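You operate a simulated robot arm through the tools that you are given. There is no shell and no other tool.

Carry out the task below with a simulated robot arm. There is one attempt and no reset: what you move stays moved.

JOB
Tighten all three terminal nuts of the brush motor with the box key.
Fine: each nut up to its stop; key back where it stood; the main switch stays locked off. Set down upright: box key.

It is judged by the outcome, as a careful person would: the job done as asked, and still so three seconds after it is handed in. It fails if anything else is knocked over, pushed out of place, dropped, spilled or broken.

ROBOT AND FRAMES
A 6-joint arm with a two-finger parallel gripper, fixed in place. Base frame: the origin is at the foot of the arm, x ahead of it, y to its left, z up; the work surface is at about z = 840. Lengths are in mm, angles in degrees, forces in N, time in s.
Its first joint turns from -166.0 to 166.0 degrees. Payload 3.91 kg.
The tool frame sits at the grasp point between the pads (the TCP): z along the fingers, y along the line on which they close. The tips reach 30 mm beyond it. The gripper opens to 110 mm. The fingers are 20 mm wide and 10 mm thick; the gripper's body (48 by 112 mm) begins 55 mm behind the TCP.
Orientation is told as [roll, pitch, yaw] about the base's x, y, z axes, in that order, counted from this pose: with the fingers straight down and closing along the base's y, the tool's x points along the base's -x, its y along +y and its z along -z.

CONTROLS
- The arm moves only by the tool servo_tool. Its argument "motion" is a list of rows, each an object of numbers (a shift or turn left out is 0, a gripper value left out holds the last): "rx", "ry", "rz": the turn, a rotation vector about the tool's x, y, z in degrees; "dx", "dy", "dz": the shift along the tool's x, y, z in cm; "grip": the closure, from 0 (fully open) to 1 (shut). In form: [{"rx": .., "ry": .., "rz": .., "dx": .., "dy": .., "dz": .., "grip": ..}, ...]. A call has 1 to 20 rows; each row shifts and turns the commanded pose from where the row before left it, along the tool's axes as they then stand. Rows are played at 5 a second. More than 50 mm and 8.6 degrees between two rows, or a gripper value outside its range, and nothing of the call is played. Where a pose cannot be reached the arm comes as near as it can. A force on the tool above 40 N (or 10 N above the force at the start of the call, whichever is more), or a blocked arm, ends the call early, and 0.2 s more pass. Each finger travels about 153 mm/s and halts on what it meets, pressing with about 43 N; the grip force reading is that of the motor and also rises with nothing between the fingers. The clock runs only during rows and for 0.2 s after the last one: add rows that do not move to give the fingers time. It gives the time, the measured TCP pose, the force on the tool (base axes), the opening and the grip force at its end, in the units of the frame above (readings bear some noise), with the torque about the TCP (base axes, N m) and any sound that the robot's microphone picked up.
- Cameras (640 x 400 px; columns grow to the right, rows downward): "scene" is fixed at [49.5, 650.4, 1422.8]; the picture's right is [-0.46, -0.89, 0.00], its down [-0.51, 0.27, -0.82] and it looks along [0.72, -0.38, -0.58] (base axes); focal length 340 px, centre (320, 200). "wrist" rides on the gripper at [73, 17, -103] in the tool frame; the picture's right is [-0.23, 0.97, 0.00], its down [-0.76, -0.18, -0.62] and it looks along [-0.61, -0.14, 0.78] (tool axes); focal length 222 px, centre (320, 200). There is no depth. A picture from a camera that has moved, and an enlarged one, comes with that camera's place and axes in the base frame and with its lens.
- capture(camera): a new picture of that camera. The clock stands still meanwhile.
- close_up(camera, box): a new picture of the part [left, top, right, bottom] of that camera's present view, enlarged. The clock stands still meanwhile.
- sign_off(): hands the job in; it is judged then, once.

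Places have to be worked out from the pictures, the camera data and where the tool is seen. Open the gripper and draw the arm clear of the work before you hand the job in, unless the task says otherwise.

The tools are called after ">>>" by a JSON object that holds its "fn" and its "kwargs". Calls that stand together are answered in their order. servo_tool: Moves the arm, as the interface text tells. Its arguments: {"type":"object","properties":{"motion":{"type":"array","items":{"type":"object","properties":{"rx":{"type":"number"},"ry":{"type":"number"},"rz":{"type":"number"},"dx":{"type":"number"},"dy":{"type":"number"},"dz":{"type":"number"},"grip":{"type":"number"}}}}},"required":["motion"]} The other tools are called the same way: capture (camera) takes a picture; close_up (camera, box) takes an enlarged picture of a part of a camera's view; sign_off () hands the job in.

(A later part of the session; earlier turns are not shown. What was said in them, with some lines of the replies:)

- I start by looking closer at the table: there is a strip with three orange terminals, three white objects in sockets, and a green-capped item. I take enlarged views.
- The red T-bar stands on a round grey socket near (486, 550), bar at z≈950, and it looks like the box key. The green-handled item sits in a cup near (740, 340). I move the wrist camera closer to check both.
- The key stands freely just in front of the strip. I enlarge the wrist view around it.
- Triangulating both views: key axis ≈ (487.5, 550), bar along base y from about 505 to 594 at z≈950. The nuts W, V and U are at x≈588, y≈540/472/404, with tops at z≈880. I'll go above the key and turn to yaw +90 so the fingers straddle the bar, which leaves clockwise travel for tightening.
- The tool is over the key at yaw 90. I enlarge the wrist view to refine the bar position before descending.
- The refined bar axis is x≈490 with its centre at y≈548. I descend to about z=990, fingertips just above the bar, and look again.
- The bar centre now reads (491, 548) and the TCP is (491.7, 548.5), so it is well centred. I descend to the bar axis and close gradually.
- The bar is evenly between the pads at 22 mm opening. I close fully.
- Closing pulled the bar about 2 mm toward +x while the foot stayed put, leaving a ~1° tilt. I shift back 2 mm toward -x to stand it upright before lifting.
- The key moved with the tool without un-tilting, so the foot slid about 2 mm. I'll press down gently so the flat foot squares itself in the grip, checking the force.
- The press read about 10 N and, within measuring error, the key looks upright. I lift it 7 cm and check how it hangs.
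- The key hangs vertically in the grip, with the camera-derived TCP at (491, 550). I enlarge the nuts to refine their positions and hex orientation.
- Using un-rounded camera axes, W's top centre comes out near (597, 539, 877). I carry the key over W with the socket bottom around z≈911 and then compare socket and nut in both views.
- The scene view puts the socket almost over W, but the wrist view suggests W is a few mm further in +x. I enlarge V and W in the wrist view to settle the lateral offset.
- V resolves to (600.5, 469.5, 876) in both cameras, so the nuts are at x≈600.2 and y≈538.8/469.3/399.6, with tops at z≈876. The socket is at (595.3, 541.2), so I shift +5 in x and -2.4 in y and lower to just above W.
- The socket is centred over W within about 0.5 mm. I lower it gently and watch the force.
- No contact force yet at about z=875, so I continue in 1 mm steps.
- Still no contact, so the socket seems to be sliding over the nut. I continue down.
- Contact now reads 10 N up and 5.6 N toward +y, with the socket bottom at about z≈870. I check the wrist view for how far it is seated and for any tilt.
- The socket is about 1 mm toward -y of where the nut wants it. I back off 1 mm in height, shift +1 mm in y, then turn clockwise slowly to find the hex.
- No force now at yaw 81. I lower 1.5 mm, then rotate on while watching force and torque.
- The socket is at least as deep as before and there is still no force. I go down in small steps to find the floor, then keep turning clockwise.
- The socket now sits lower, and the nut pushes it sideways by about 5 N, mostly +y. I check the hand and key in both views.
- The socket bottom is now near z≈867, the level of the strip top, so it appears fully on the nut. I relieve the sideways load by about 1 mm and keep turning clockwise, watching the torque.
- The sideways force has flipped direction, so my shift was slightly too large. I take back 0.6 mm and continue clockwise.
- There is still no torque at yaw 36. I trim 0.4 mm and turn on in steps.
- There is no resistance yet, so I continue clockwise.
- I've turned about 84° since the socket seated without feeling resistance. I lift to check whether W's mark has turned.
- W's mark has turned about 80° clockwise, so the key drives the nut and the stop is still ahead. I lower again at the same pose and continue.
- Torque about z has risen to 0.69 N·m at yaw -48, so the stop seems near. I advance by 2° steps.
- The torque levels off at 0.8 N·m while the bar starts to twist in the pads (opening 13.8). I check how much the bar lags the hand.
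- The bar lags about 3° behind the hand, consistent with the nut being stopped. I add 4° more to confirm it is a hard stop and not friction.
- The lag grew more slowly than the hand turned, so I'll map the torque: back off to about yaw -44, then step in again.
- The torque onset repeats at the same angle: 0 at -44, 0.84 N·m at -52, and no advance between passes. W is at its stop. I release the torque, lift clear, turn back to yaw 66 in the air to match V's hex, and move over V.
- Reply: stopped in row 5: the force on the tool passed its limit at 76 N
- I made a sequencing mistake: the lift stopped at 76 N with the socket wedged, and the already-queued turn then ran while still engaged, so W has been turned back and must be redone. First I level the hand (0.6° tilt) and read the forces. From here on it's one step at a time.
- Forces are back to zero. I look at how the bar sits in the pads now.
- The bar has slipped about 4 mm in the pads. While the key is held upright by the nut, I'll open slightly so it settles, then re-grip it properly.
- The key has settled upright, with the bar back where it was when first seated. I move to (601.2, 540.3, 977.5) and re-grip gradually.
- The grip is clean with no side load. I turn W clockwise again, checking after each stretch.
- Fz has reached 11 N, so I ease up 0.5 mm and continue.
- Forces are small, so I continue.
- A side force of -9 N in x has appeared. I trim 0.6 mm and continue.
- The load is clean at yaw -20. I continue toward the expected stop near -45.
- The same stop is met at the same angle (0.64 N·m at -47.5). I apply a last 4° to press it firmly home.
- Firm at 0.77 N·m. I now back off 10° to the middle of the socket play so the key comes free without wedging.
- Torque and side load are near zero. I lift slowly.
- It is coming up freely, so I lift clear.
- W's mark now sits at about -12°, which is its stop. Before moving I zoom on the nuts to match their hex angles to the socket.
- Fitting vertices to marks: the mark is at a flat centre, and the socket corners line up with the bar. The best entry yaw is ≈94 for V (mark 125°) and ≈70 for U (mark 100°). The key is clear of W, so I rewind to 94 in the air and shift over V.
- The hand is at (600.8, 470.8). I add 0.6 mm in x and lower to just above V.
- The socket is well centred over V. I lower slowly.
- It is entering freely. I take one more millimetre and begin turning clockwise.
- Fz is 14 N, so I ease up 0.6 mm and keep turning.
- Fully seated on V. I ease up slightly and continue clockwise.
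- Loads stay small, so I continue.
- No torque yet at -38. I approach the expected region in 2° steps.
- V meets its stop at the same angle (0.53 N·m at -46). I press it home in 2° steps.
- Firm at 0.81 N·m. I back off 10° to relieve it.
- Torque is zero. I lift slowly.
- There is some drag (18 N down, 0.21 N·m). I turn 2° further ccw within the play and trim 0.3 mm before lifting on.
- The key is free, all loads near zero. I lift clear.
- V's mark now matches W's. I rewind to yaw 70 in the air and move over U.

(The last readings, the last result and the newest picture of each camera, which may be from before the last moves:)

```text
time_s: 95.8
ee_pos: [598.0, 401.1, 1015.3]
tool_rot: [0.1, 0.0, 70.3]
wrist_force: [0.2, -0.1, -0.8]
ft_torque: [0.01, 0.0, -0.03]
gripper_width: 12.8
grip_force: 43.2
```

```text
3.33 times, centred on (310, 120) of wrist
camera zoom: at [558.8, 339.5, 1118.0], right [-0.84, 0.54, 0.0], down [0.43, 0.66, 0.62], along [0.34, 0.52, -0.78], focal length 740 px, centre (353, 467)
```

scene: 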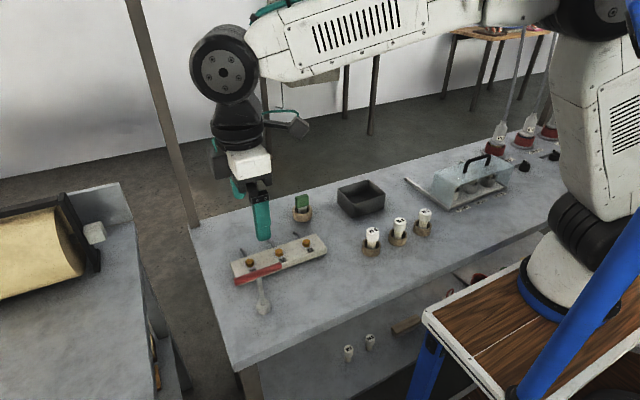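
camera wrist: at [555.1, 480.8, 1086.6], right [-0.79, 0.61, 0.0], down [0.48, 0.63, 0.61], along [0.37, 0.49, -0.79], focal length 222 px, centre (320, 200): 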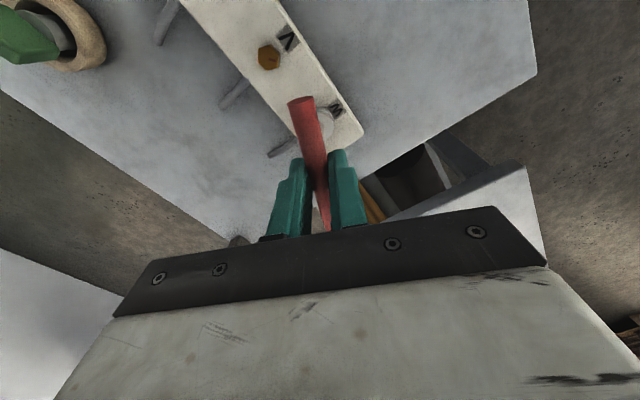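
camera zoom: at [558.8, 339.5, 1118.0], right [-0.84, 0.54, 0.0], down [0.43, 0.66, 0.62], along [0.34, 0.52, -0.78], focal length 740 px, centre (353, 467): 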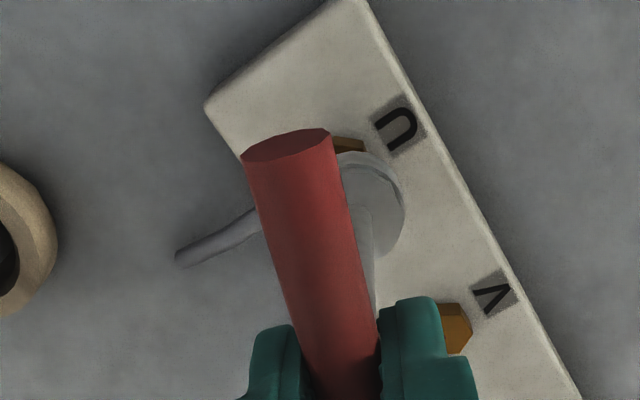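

The camera data puts the hand at (599.4, 402.5), but about (601.5, 401.0) is wanted. I correct that and lower close to U.

>>> {"fn": "servo_tool", "kwargs": {"motion": [{"dx": 0.07, "dy": -0.248}, {"dz": 1.3}, {"dz": 1.2}, {}, {}]}}

>>> {"fn": "close_up", "kwargs": {"camera": "scene", "box": [304, 225, 334, 255]}}

>>> {"fn": "close_up", "kwargs": {"camera": "wrist", "box": [250, 60, 370, 180]}}

```text
time_s: 97.0
ee_pos: [600.8, 399.3, 990.0]
tool_rot: [0.0, 0.1, 70.2]
wrist_force: [0.2, 0.6, -0.7]
ft_torque: [0.05, -0.02, 0.04]
gripper_width: 12.8
grip_force: 43.5
```

```text
13.33 times, centred on (319, 240) of scene
camera zoom: at [49.5, 650.4, 1422.8], right [-0.46, -0.89, 0.0], down [-0.51, 0.27, -0.82], along [0.72, -0.38, -0.58], focal length 4538 px, centre (333, -333)
```

zoom: 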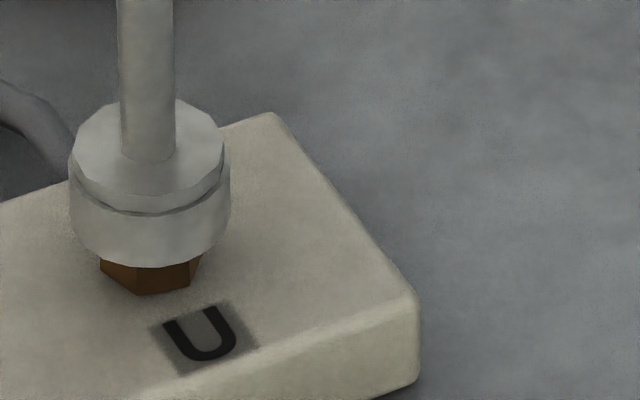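

```text
3.33 times, centred on (310, 120) of wrist
camera zoom: at [562.4, 337.2, 1092.7], right [-0.84, 0.54, 0.0], down [0.43, 0.66, 0.62], along [0.34, 0.52, -0.78], focal length 740 px, centre (353, 467)
```

zoom: 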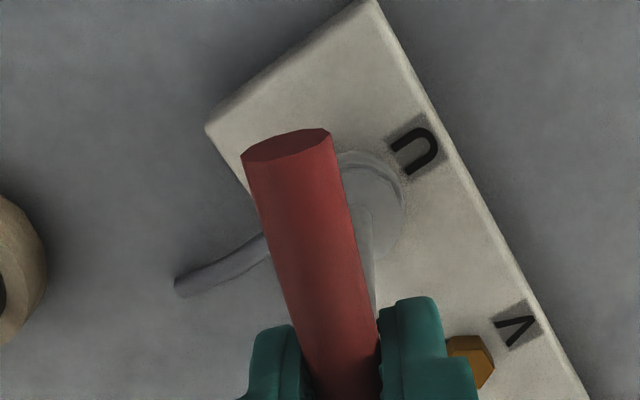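

After settling, the hand is about 1.8 mm too far forward at (603.1, 400.1), which the scene view confirms. I correct it and check again.

>>> {"fn": "servo_tool", "kwargs": {"motion": [{"dx": -0.03, "dy": 0.18}, {}, {}, {}]}}

>>> {"fn": "close_up", "kwargs": {"camera": "scene", "box": [304, 225, 334, 255]}}

>>> {"fn": "close_up", "kwargs": {"camera": "wrist", "box": [250, 60, 370, 180]}}

```text
time_s: 98.0
ee_pos: [598.9, 400.5, 990.4]
tool_rot: [-0.1, -0.1, 70.1]
wrist_force: [0.3, 0.1, -1.2]
ft_torque: [-0.03, 0.04, 0.02]
gripper_width: 12.9
grip_force: 42.6
```

```text
13.33 times, centred on (319, 240) of scene
camera zoom: at [49.5, 650.4, 1422.8], right [-0.46, -0.89, 0.0], down [-0.51, 0.27, -0.82], along [0.72, -0.38, -0.58], focal length 4538 px, centre (333, -333)
```

zoom: 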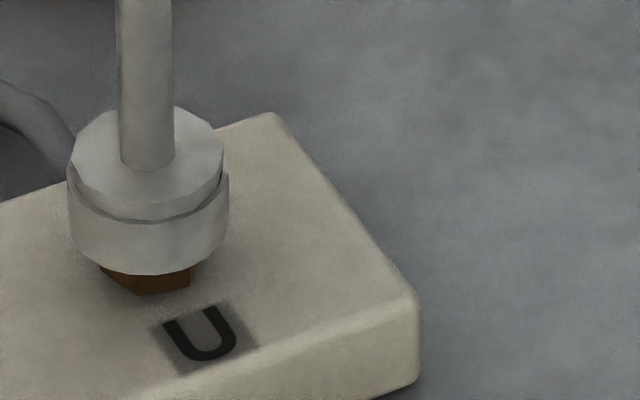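

```text
3.33 times, centred on (310, 120) of wrist
camera zoom: at [560.9, 338.2, 1092.5], right [-0.84, 0.54, 0.0], down [0.43, 0.66, 0.62], along [0.34, 0.52, -0.78], focal length 740 px, centre (353, 467)
```

zoom: 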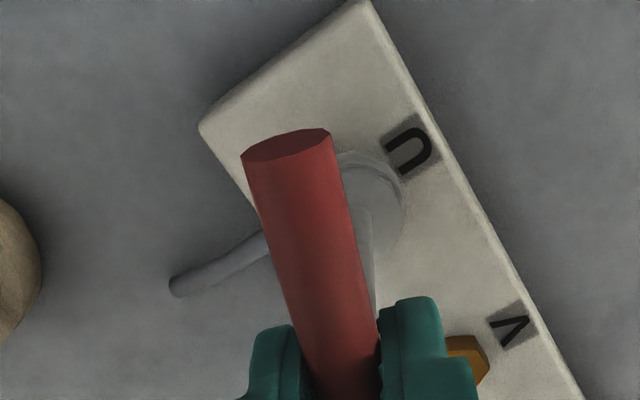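

The hand is now at (601.6, 401.1), as wanted. I lower slowly onto U.

>>> {"fn": "servo_tool", "kwargs": {"motion": [{"dz": 0.3}, {"dz": 0.2}, {"dz": 0.2}, {"dz": 0.1}, {}]}}

```text
time_s: 99.2
ee_pos: [600.2, 400.5, 982.0]
tool_rot: [0.1, 0.1, 70.2]
wrist_force: [-3.1, -7.1, -0.6]
ft_torque: [-0.84, 0.28, 0.0]
gripper_width: 12.8
grip_force: 43.3
```

There is a side load of 7.7 N along tool +x, so I trim 0.6 mm that way.

>>> {"fn": "servo_tool", "kwargs": {"motion": [{"dx": 0.06}, {}, {}]}}

```text
time_s: 100.0
ee_pos: [600.7, 399.5, 982.4]
tool_rot: [0.0, 0.0, 70.2]
wrist_force: [-0.4, -1.9, -1.0]
ft_torque: [-0.21, 0.1, 0.01]
gripper_width: 12.6
grip_force: 42.7
```

The side load is relieved. I go down the last few millimetres.

>>> {"fn": "servo_tool", "kwargs": {"motion": [{"dx": 0.015, "dz": 0.1}, {"dz": 0.1}, {"dz": 0.1}, {}]}}

```text
time_s: 101.0
ee_pos: [600.2, 398.8, 980.2]
tool_rot: [0.0, 0.0, 70.1]
wrist_force: [-0.4, 0.2, -1.2]
ft_torque: [0.08, -0.06, 0.0]
gripper_width: 12.6
grip_force: 43.0
```

It is entering freely. I turn clockwise while lowering a little.

>>> {"fn": "servo_tool", "kwargs": {"motion": [{"rz": 4, "dz": 0.05}, {"rz": 4, "dz": 0.05}, {"rz": 4}, {"rz": 4}, {}, {}]}}

>>> {"fn": "close_up", "kwargs": {"camera": "scene", "box": [280, 210, 340, 270]}}

```text
time_s: 102.3
ee_pos: [599.8, 400.1, 979.0]
tool_rot: [0.0, 0.0, 54.1]
wrist_force: [3.3, 4.3, 1.5]
ft_torque: [0.44, -0.34, 0.02]
gripper_width: 12.7
grip_force: 42.6
```

```text
6.67 times, centred on (310, 240) of scene
camera zoom: at [49.5, 650.4, 1422.8], right [-0.46, -0.89, 0.0], down [-0.51, 0.27, -0.82], along [0.72, -0.38, -0.58], focal length 2269 px, centre (387, -67)
```

zoom: 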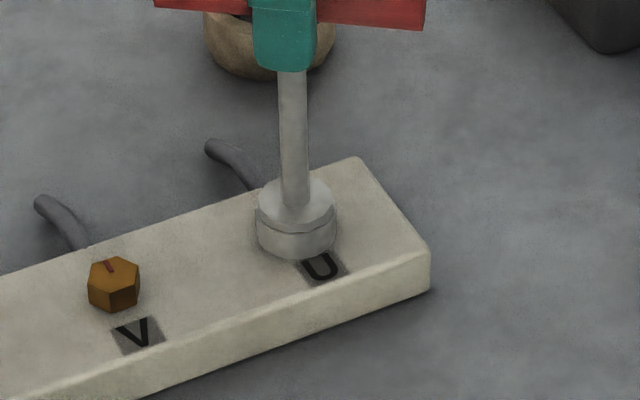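

Seated on U. I continue clockwise with a small trim.

>>> {"fn": "servo_tool", "kwargs": {"motion": [{"dx": -0.03}, {"rz": 4}, {"rz": 4}, {"rz": 4}, {"rz": 4}, {"rz": 4}, {}, {}]}}

```text
time_s: 104.2
ee_pos: [599.7, 400.3, 977.8]
tool_rot: [0.0, 0.1, 34.1]
wrist_force: [-4.2, -2.2, -1.4]
ft_torque: [-0.33, 0.42, 0.0]
gripper_width: 12.7
grip_force: 43.4
```

>>> {"fn": "servo_tool", "kwargs": {"motion": [{"rz": 4}, {"rz": 4}, {"rz": 4}, {"rz": 4}, {"rz": 4}, {}, {}]}}

```text
time_s: 105.8
ee_pos: [600.5, 400.7, 977.7]
tool_rot: [0.0, 0.0, 14.1]
wrist_force: [-3.1, -0.8, -0.5]
ft_torque: [-0.11, 0.41, -0.02]
gripper_width: 12.5
grip_force: 43.1
```

>>> {"fn": "servo_tool", "kwargs": {"motion": [{"rz": 4}, {"rz": 4}, {"rz": 4}, {"rz": 4}, {"rz": 4}, {}, {}]}}

```text
time_s: 107.3
ee_pos: [600.0, 399.5, 977.9]
tool_rot: [0.1, 0.0, -5.9]
wrist_force: [2.9, 0.0, -1.6]
ft_torque: [-0.07, -0.18, 0.05]
gripper_width: 12.6
grip_force: 43.2
```

>>> {"fn": "servo_tool", "kwargs": {"motion": [{"rz": 4}, {"rz": 4}, {"rz": 4}, {"rz": 4}, {"rz": 4}, {}, {}]}}

```text
time_s: 109.0
ee_pos: [599.1, 399.0, 978.7]
tool_rot: [-0.1, 0.0, -25.9]
wrist_force: [1.2, 0.3, 2.4]
ft_torque: [-0.07, -0.17, 0.02]
gripper_width: 12.6
grip_force: 43.1
```

Still free at -26. I continue to just before the expected stop.

>>> {"fn": "servo_tool", "kwargs": {"motion": [{"rz": 4}, {"rz": 4}, {"rz": 4}, {"rz": 2}, {}, {}]}}

```text
time_s: 110.3
ee_pos: [600.0, 399.5, 979.5]
tool_rot: [0.1, 0.0, -39.8]
wrist_force: [-4.0, 3.7, 6.6]
ft_torque: [0.33, 0.39, 0.03]
gripper_width: 12.6
grip_force: 42.7
```

>>> {"fn": "servo_tool", "kwargs": {"motion": [{"rz": 2}, {"rz": 2}, {"rz": 2}, {"rz": 2}, {}]}}

```text
time_s: 111.5
ee_pos: [600.5, 400.4, 979.1]
tool_rot: [0.0, -0.1, -47.9]
wrist_force: [-3.8, 3.1, 10.9]
ft_torque: [0.13, 0.2, 0.65]
gripper_width: 13.1
grip_force: 42.9
```

U meets its stop at the same angle. I press it home.

>>> {"fn": "servo_tool", "kwargs": {"motion": [{"rz": 2}, {"rz": 2}, {}]}}

```text
time_s: 112.3
ee_pos: [599.2, 400.4, 977.8]
tool_rot: [0.0, 0.0, -51.9]
wrist_force: [-3.8, 0.6, 14.2]
ft_torque: [-0.07, -0.09, 0.8]
gripper_width: 13.7
grip_force: 43.1
```

Firm at 0.8 N·m. I back off 12.5° into the middle of the play.

>>> {"fn": "servo_tool", "kwargs": {"motion": [{"rz": -3}, {"rz": -3}, {"rz": -3}, {"rz": -3}, {"rz": -0.5}, {}, {}]}}

```text
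time_s: 114.0
ee_pos: [600.5, 399.6, 978.2]
tool_rot: [-0.2, 0.0, -39.3]
wrist_force: [1.8, -0.3, -1.6]
ft_torque: [-0.16, -0.18, 0.03]
gripper_width: 12.8
grip_force: 42.8
```

Loads are near zero. I lift slowly.

>>> {"fn": "servo_tool", "kwargs": {"motion": [{"dz": -0.2}, {"dz": -0.2}, {}]}}

```text
time_s: 114.8
ee_pos: [598.9, 399.1, 982.8]
tool_rot: [0.0, 0.0, -39.3]
wrist_force: [1.8, -2.3, -1.8]
ft_torque: [-0.31, -0.25, -0.02]
gripper_width: 13.0
grip_force: 43.4
```

>>> {"fn": "servo_tool", "kwargs": {"motion": [{"dz": -0.2}, {"dz": -0.2}, {"dz": -0.3}, {"dz": -0.4}, {}]}}

```text
time_s: 116.0
ee_pos: [599.0, 400.4, 994.1]
tool_rot: [0.0, 0.0, -39.3]
wrist_force: [-0.3, 0.5, -1.1]
ft_torque: [0.0, -0.02, 0.02]
gripper_width: 12.9
grip_force: 42.2
```

The key is free. I lift it well clear and check all three marks.

>>> {"fn": "servo_tool", "kwargs": {"motion": [{"dz": -1.5}, {"dz": -1.5}, {"dz": -1.5}, {}]}}

>>> {"fn": "close_up", "kwargs": {"camera": "scene", "box": [250, 220, 340, 280]}}

>>> {"fn": "capture", "kwargs": {"camera": "wrist"}}

```text
time_s: 117.0
ee_pos: [600.0, 400.3, 1039.5]
tool_rot: [0.0, 0.1, -39.3]
wrist_force: [0.0, 0.1, -0.5]
ft_torque: [-0.01, 0.02, 0.02]
gripper_width: 12.8
grip_force: 43.4
```

```text
6.67 times, centred on (295, 250) of scene
camera zoom: at [49.5, 650.4, 1422.8], right [-0.46, -0.89, 0.0], down [-0.51, 0.27, -0.82], along [0.72, -0.38, -0.58], focal length 2269 px, centre (487, -133)
```

zoom: 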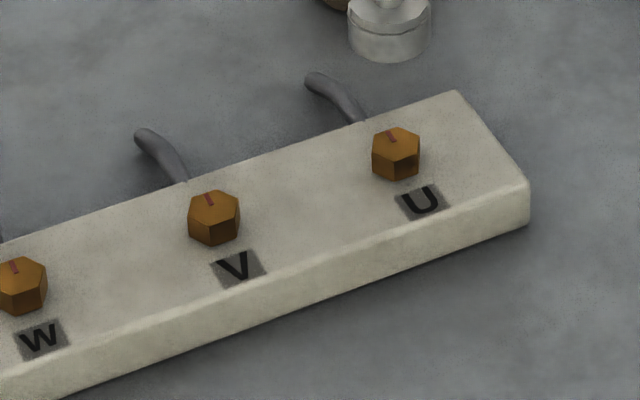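

```text
taken
camera wrist: at [556.8, 460.3, 1141.5], right [0.79, 0.61, 0.0], down [0.48, -0.62, 0.62], along [0.38, -0.49, -0.78], focal length 222 px, centre (320, 200)
```

wrist: 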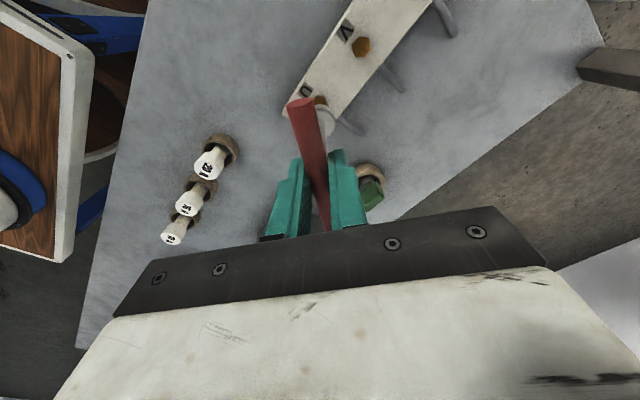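

All three marks look parallel. I zoom in to compare them carefully before putting the key back.

>>> {"fn": "close_up", "kwargs": {"camera": "scene", "box": [256, 255, 274, 270]}}

>>> {"fn": "close_up", "kwargs": {"camera": "scene", "box": [285, 245, 303, 260]}}

>>> {"fn": "close_up", "kwargs": {"camera": "scene", "box": [312, 236, 330, 251]}}

```text
16.00 times, centred on (265, 262) of scene
camera zoom: at [49.5, 650.4, 1422.8], right [-0.46, -0.89, 0.0], down [-0.51, 0.27, -0.82], along [0.72, -0.38, -0.58], focal length 5446 px, centre (1200, -800)
```

zoom: 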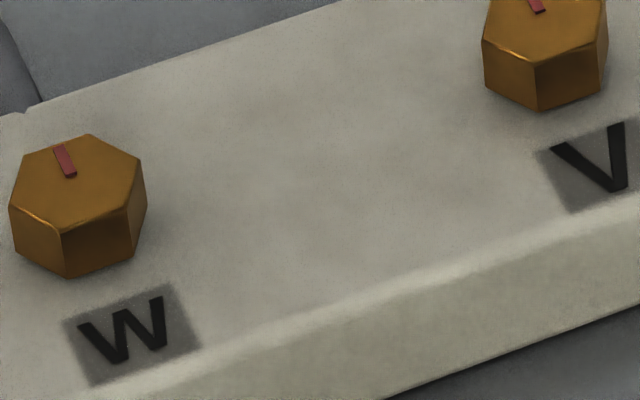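

```text
16.00 times, centred on (294, 252) of scene
camera zoom: at [49.5, 650.4, 1422.8], right [-0.46, -0.89, 0.0], down [-0.51, 0.27, -0.82], along [0.72, -0.38, -0.58], focal length 5446 px, centre (736, -640)
```

zoom: 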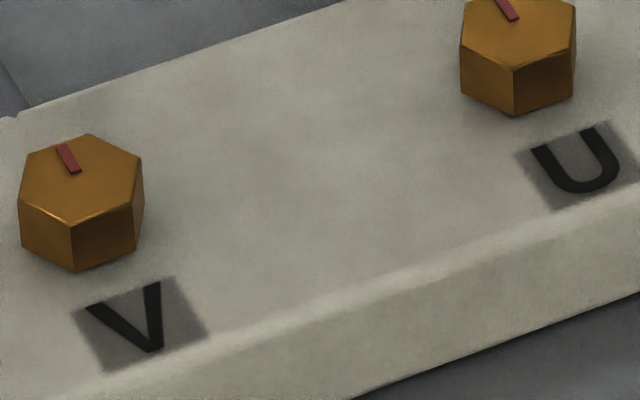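

```text
16.00 times, centred on (321, 244) of scene
camera zoom: at [49.5, 650.4, 1422.8], right [-0.46, -0.89, 0.0], down [-0.51, 0.27, -0.82], along [0.72, -0.38, -0.58], focal length 5446 px, centre (304, -496)
```

zoom: 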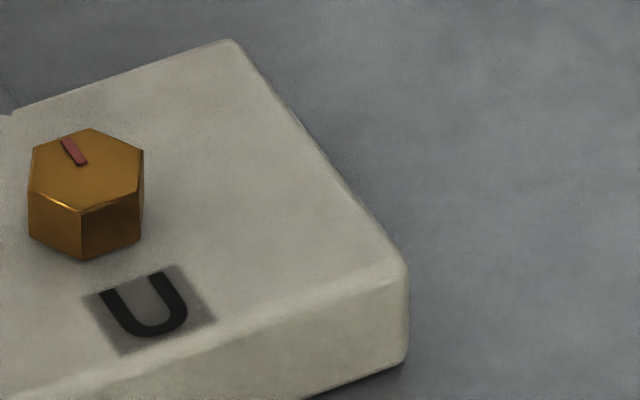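

Back-projected, all three marks point along base +x within about 2°, so all nuts are at their stops. Now I return the key: rotate to yaw 90 in the air first.

>>> {"fn": "servo_tool", "kwargs": {"motion": [{"rz": -8.08}, {"rz": -8.08}, {"rz": -8.08}, {"rz": -8.08}, {"rz": -8.08}, {"rz": -8.08}, {"rz": -8.08}, {"rz": -8.08}, {"rz": -8.08}, {"rz": -8.08}, {"rz": -8.08}, {"rz": -8.08}, {"rz": -8.08}, {"rz": -8.08}, {"rz": -8.08}, {"rz": -8.08}, {}, {}]}}

```text
time_s: 120.8
ee_pos: [599.2, 398.6, 1040.1]
tool_rot: [-0.1, 0.0, 90.0]
wrist_force: [0.9, -0.1, -1.0]
ft_torque: [0.01, 0.04, -0.01]
gripper_width: 12.8
grip_force: 42.4
```

The yaw is 90. I carry the key back over its original spot, (491.3, 550).

>>> {"fn": "servo_tool", "kwargs": {"motion": [{"dx": -2.994, "dy": 2.224}, {"dx": -2.994, "dy": 2.224}, {"dx": -2.994, "dy": 2.224}, {"dx": -2.994, "dy": 2.224}, {"dx": -2.994, "dy": 2.224}, {}, {}, {}]}}

>>> {"fn": "close_up", "kwargs": {"camera": "wrist", "box": [250, 60, 370, 180]}}

>>> {"fn": "close_up", "kwargs": {"camera": "scene", "box": [200, 170, 340, 310]}}

```text
time_s: 122.5
ee_pos: [489.5, 551.3, 1037.6]
tool_rot: [0.0, 0.0, 89.9]
wrist_force: [-0.2, 0.1, -1.6]
ft_torque: [-0.01, 0.02, 0.01]
gripper_width: 12.4
grip_force: 42.8
```

```text
3.33 times, centred on (310, 120) of wrist
camera zoom: at [474.1, 479.6, 1140.0], right [-0.97, 0.23, 0.0], down [0.18, 0.76, 0.62], along [0.14, 0.61, -0.78], focal length 740 px, centre (353, 467)
```

zoom: 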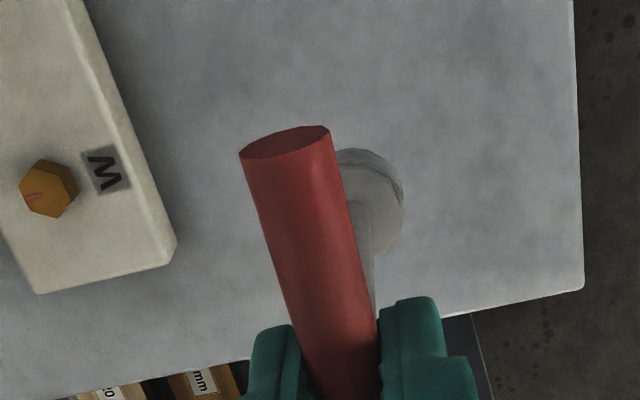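

```text
2.86 times, centred on (270, 240) of scene
camera zoom: at [49.5, 650.4, 1422.8], right [-0.46, -0.89, 0.0], down [-0.51, 0.27, -0.82], along [0.72, -0.38, -0.58], focal length 972 px, centre (463, 86)
```

zoom: 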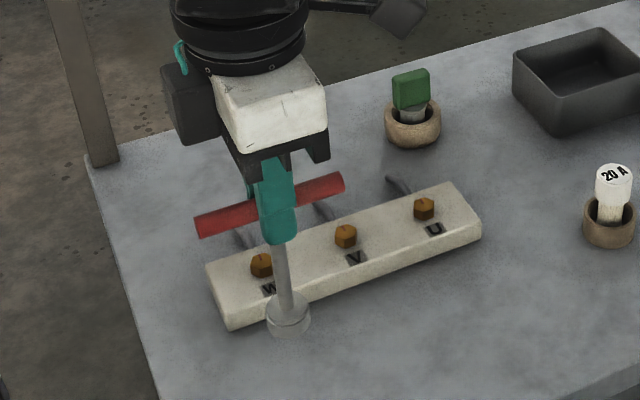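

The hand is at (491.1, 552.6), so I correct y by -2 mm and lower to about 8 mm above the table.

>>> {"fn": "servo_tool", "kwargs": {"motion": [{"dx": 0.2, "dz": 2.5}, {"dz": 2.5}, {"dz": 1.8}, {"dz": 1.0}, {}, {}]}}

>>> {"fn": "close_up", "kwargs": {"camera": "wrist", "box": [200, 60, 440, 260]}}

>>> {"fn": "close_up", "kwargs": {"camera": "scene", "box": [220, 180, 340, 320]}}

```text
time_s: 124.0
ee_pos: [490.4, 547.2, 959.0]
tool_rot: [0.0, 0.0, 89.9]
wrist_force: [-0.2, -0.9, -1.4]
ft_torque: [0.0, -0.03, 0.01]
gripper_width: 12.6
grip_force: 43.6
```

```text
2.00 times, centred on (320, 160) of wrist
camera zoom: at [474.3, 476.0, 1062.0], right [-0.97, 0.23, 0.0], down [0.18, 0.76, 0.62], along [0.14, 0.61, -0.78], focal length 444 px, centre (320, 280)
```

zoom: 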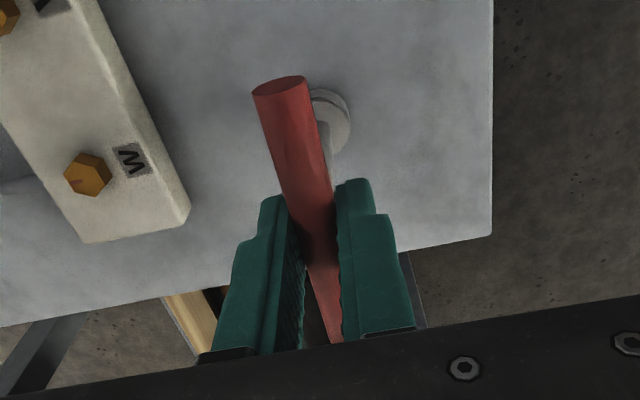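

```text
2.86 times, centred on (280, 250) of scene
camera zoom: at [49.5, 650.4, 1422.8], right [-0.46, -0.89, 0.0], down [-0.51, 0.27, -0.82], along [0.72, -0.38, -0.58], focal length 972 px, centre (434, 57)
```

zoom: 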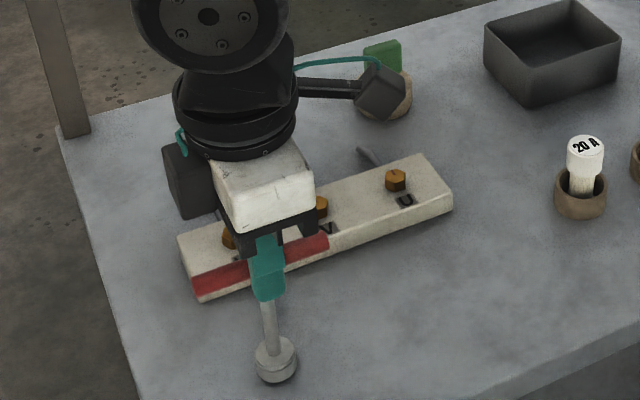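

The bar seems to sit somewhat lower in the pads than at first, so I lower in small steps and let contact tell me the height.

>>> {"fn": "servo_tool", "kwargs": {"motion": [{"dz": 0.2}, {"dz": 0.1}, {}]}}

>>> {"fn": "close_up", "kwargs": {"camera": "scene", "box": [220, 180, 340, 320]}}

```text
time_s: 124.8
ee_pos: [489.7, 547.2, 957.3]
tool_rot: [-0.1, 0.0, 90.0]
wrist_force: [-0.2, -0.1, -1.1]
ft_torque: [0.01, -0.01, -0.02]
gripper_width: 12.6
grip_force: 42.8
```

```text
2.86 times, centred on (280, 250) of scene
camera zoom: at [49.5, 650.4, 1422.8], right [-0.46, -0.89, 0.0], down [-0.51, 0.27, -0.82], along [0.72, -0.38, -0.58], focal length 972 px, centre (434, 57)
```

zoom: 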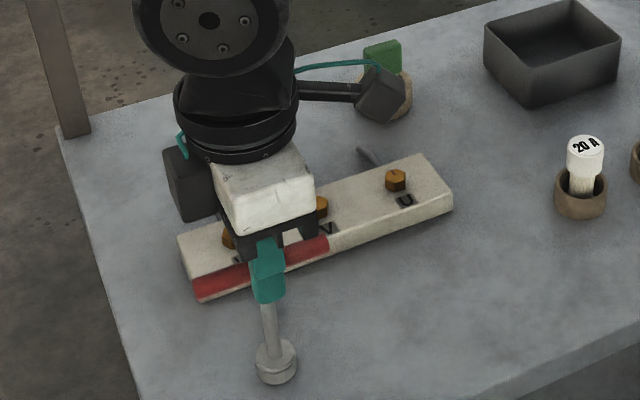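

There is no contact yet. I continue in 1 mm steps.

>>> {"fn": "servo_tool", "kwargs": {"motion": [{"dz": 0.1}, {"dz": 0.1}, {}]}}

```text
time_s: 125.5
ee_pos: [488.8, 547.3, 955.7]
tool_rot: [0.0, -0.1, 89.9]
wrist_force: [0.2, -1.1, 8.8]
ft_torque: [-0.19, -0.01, 0.01]
gripper_width: 12.6
grip_force: 42.9
```

Contact at Fz≈9 N means the bar sits about 4 mm low in the pads. I compare the foot's position with the original picture.

>>> {"fn": "close_up", "kwargs": {"camera": "scene", "box": [220, 180, 340, 320]}}

>>> {"fn": "close_up", "kwargs": {"camera": "scene", "box": [230, 230, 300, 330]}}

>>> {"fn": "close_up", "kwargs": {"camera": "wrist", "box": [200, 60, 440, 260]}}

```text
2.86 times, centred on (280, 250) of scene
camera zoom: at [49.5, 650.4, 1422.8], right [-0.46, -0.89, 0.0], down [-0.51, 0.27, -0.82], along [0.72, -0.38, -0.58], focal length 972 px, centre (434, 57)
```

zoom: 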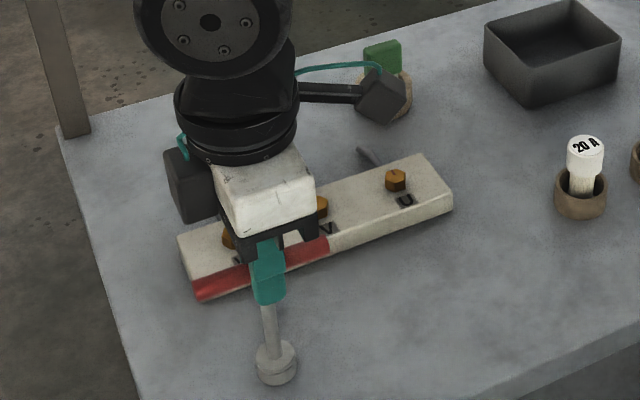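

```text
4.00 times, centred on (265, 280) of scene
camera zoom: at [49.5, 650.4, 1422.8], right [-0.46, -0.89, 0.0], down [-0.51, 0.27, -0.82], along [0.72, -0.38, -0.58], focal length 1361 px, centre (540, -120)
```

zoom: 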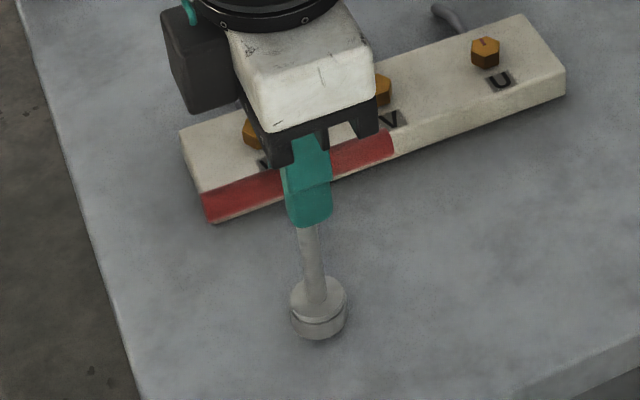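

```text
2.00 times, centred on (320, 160) of wrist
camera zoom: at [473.9, 475.8, 1058.6], right [-0.97, 0.23, 0.0], down [0.18, 0.76, 0.62], along [0.14, 0.61, -0.78], focal length 444 px, centre (320, 280)
```

zoom: 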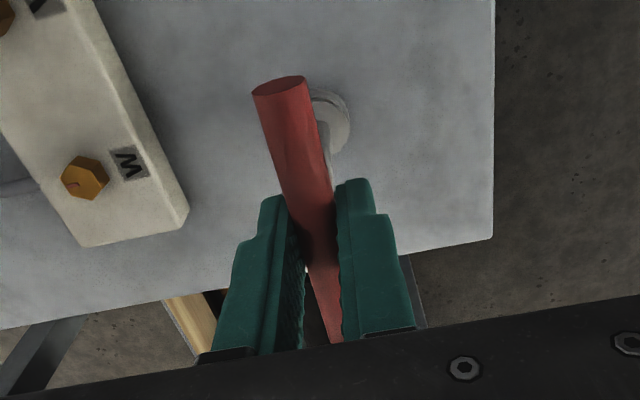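

Compared with the original picture the foot is about 3 mm too far in -y and 1.5 mm short in x. I lift 3 mm, shift, and set down again.

>>> {"fn": "servo_tool", "kwargs": {"motion": [{"dz": -0.3}, {"dx": -0.28, "dy": -0.15}, {}, {"dz": 0.2}, {}, {}]}}

>>> {"fn": "close_up", "kwargs": {"camera": "scene", "box": [220, 180, 340, 320]}}

>>> {"fn": "close_up", "kwargs": {"camera": "scene", "box": [230, 230, 300, 330]}}

```text
time_s: 127.0
ee_pos: [491.0, 549.8, 955.8]
tool_rot: [0.0, 0.0, 90.0]
wrist_force: [0.3, -0.1, -1.2]
ft_torque: [-0.01, 0.0, 0.01]
gripper_width: 12.7
grip_force: 43.2
```

```text
2.86 times, centred on (280, 250) of scene
camera zoom: at [49.5, 650.4, 1422.8], right [-0.46, -0.89, 0.0], down [-0.51, 0.27, -0.82], along [0.72, -0.38, -0.58], focal length 972 px, centre (434, 57)
```

zoom: 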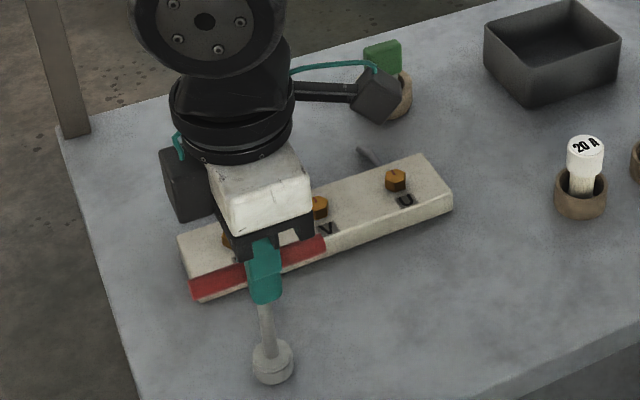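

```text
4.00 times, centred on (265, 280) of scene
camera zoom: at [49.5, 650.4, 1422.8], right [-0.46, -0.89, 0.0], down [-0.51, 0.27, -0.82], along [0.72, -0.38, -0.58], focal length 1361 px, centre (540, -120)
```

zoom: 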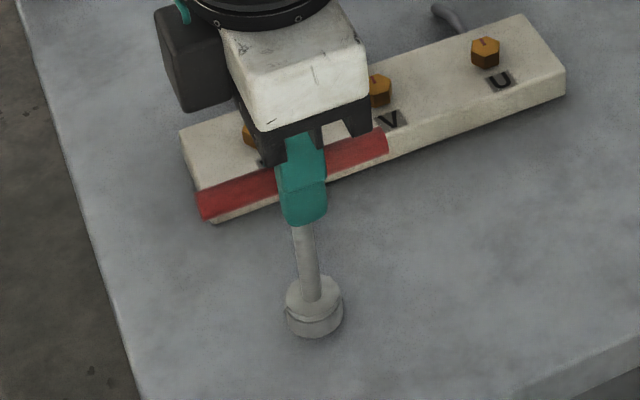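

The foot and bar now coincide with the original picture. I lower the last millimetre to light contact.

>>> {"fn": "servo_tool", "kwargs": {"motion": [{"dz": 0.1}, {}]}}

```text
time_s: 127.5
ee_pos: [490.5, 549.2, 957.0]
tool_rot: [-0.1, -0.1, 89.9]
wrist_force: [0.5, -3.1, 15.2]
ft_torque: [-0.52, -0.03, 0.0]
gripper_width: 12.7
grip_force: 43.2
```

The foot is down at 15 N on its -y edge. I ease the pressure slightly and open the fingers gently.

>>> {"fn": "servo_tool", "kwargs": {"motion": [{"dz": -0.04}, {}, {"grip": 0.88}, {"grip": 0.86}, {"grip": 0.82}, {"grip": 0.78}, {}, {}]}}

>>> {"fn": "close_up", "kwargs": {"camera": "scene", "box": [220, 180, 340, 320]}}

>>> {"fn": "close_up", "kwargs": {"camera": "wrist", "box": [200, 60, 440, 260]}}

```text
time_s: 129.3
ee_pos: [490.6, 549.4, 956.5]
tool_rot: [0.0, 0.0, 89.8]
wrist_force: [-0.4, 0.4, -0.4]
ft_torque: [-0.03, -0.02, 0.03]
gripper_width: 24.1
grip_force: 0.1
```

```text
2.86 times, centred on (280, 250) of scene
camera zoom: at [49.5, 650.4, 1422.8], right [-0.46, -0.89, 0.0], down [-0.51, 0.27, -0.82], along [0.72, -0.38, -0.58], focal length 972 px, centre (434, 57)
```

zoom: 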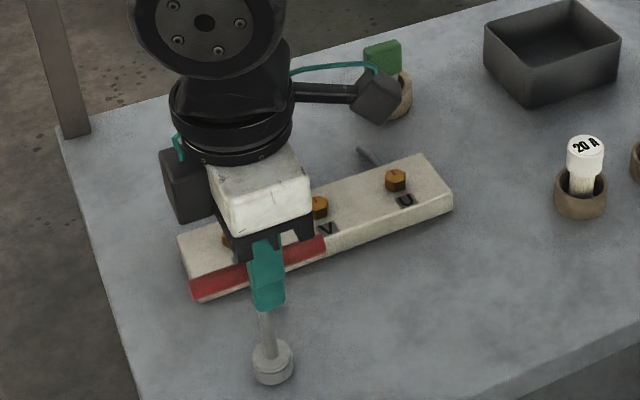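

```text
2.00 times, centred on (320, 160) of wrist
camera zoom: at [475.6, 478.1, 1058.2], right [-0.97, 0.23, 0.0], down [0.18, 0.76, 0.62], along [0.14, 0.61, -0.78], focal length 444 px, centre (320, 280)
```

zoom: 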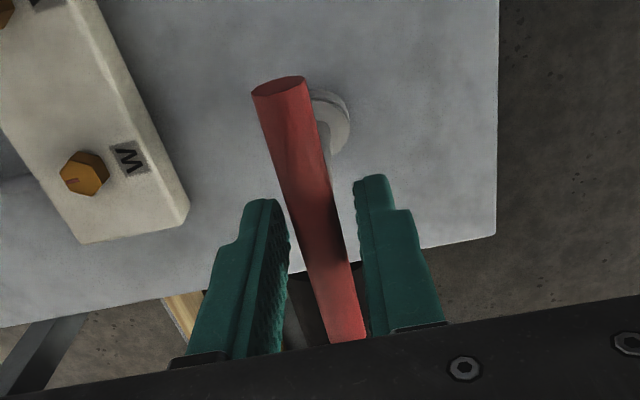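

The key stands freely. I open further and rise straight up, clear of the bar.

>>> {"fn": "servo_tool", "kwargs": {"motion": [{"grip": 0.6}, {"grip": 0.3}, {}, {"dz": -1.5}, {"dz": -2.0}, {"dz": -3.0}, {"dz": -4.0}, {"dz": -4.0}, {}]}}

>>> {"fn": "close_up", "kwargs": {"camera": "scene", "box": [220, 180, 340, 320]}}

>>> {"fn": "capture", "kwargs": {"camera": "wrist"}}

```text
time_s: 131.3
ee_pos: [492.4, 552.8, 1101.9]
tool_rot: [0.0, -0.1, 90.0]
wrist_force: [0.3, 0.4, 0.7]
ft_torque: [-0.01, -0.01, 0.0]
gripper_width: 76.9
grip_force: 0.0
```

```text
2.86 times, centred on (280, 250) of scene
camera zoom: at [49.5, 650.4, 1422.8], right [-0.46, -0.89, 0.0], down [-0.51, 0.27, -0.82], along [0.72, -0.38, -0.58], focal length 972 px, centre (434, 57)
```

zoom: 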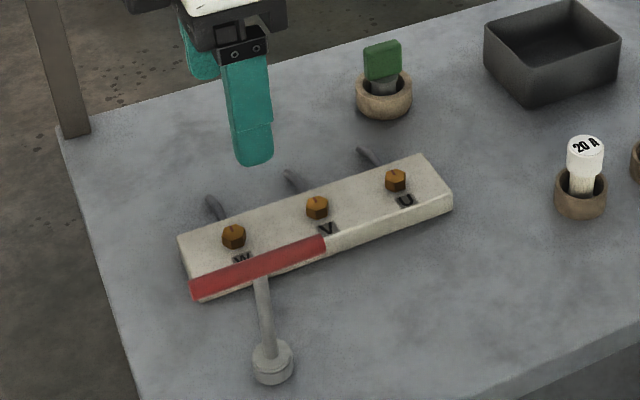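

```text
taken
camera wrist: at [476.7, 480.4, 1203.5], right [-0.97, 0.23, 0.0], down [0.18, 0.76, 0.62], along [0.14, 0.61, -0.78], focal length 222 px, centre (320, 200)
```

wrist: 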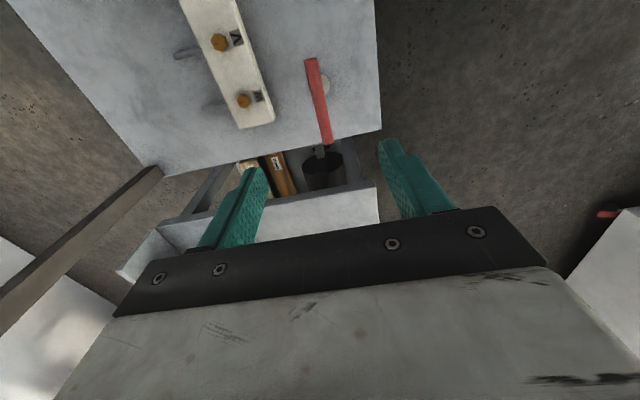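

The key stands exactly as in the first picture, and nothing else has moved. I draw the arm up and away with the gripper open, then take a final overall look.

>>> {"fn": "servo_tool", "kwargs": {"motion": [{"dz": -4.0, "grip": 0.0}, {"dz": -3.5}, {"dx": 4.0}, {"dx": 4.0}, {"dx": 4.0}, {}, {}]}}

>>> {"fn": "capture", "kwargs": {"camera": "scene"}}

>>> {"fn": "close_up", "kwargs": {"camera": "scene", "box": [220, 200, 340, 320]}}

```text
time_s: 132.9
ee_pos: [491.4, 431.2, 1174.9]
tool_rot: [-0.1, 0.0, 89.9]
wrist_force: [0.1, -0.6, -0.2]
ft_torque: [0.05, 0.0, 0.0]
gripper_width: 109.8
grip_force: 0.1
```

```text
taken
```

scene: 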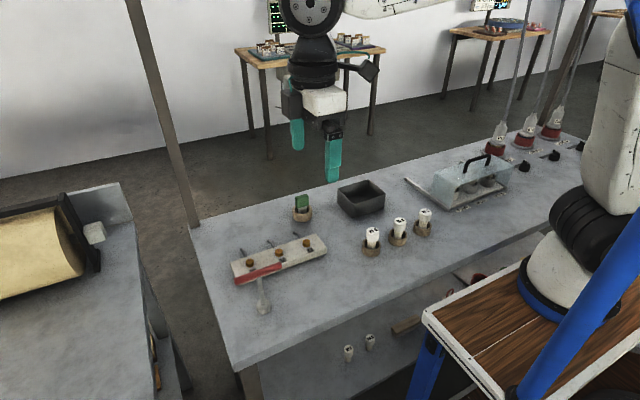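

```text
3.33 times, centred on (280, 260) of scene
camera zoom: at [49.5, 650.4, 1422.8], right [-0.46, -0.89, 0.0], down [-0.51, 0.27, -0.82], along [0.72, -0.38, -0.58], focal length 1134 px, centre (453, 0)
```

zoom: 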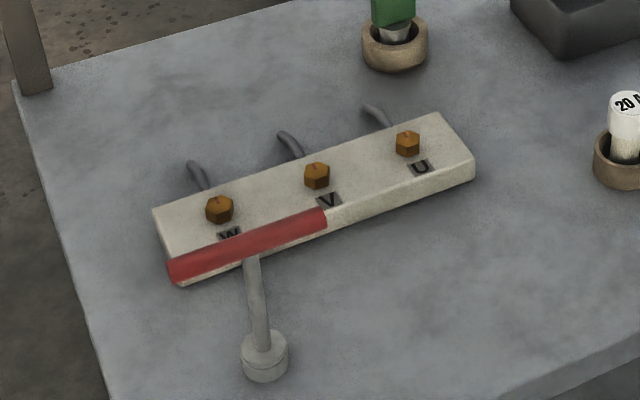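

All three nuts are at their stops, the key stands upright where it was, the switches and other objects are undisturbed, and the arm is clear with the gripper open. I hand the job in.

>>> {"fn": "sign_off", "kwargs": {}}

```text
The job is handed in.
```

I tightened all three terminal nuts (U, V and W) to their stops with the box key and handed the job in. The key is back upright, within a few millimetres of where it stood.

- **Nuts:** each one met its stop at the same angle, and I pressed each to about 0.8 N·m. In the last close-up pictures the marks on all three point the same way, within about 2°.
- **W was done twice:** after the first tightening the key wedged as I lifted it, with a peak of 76 N on the tool. A turn I had already queued then loosened W again. I re-gripped the key and tightened W back to the same stop.
- **Key:** the final picture of it matches the one from the start.
- **Main switch and everything else:** I never identified the main switch in the pictures. The arm worked only around the key and the terminal strip, and nothing else in the final view looks moved. The arm is clear and the gripper is open.
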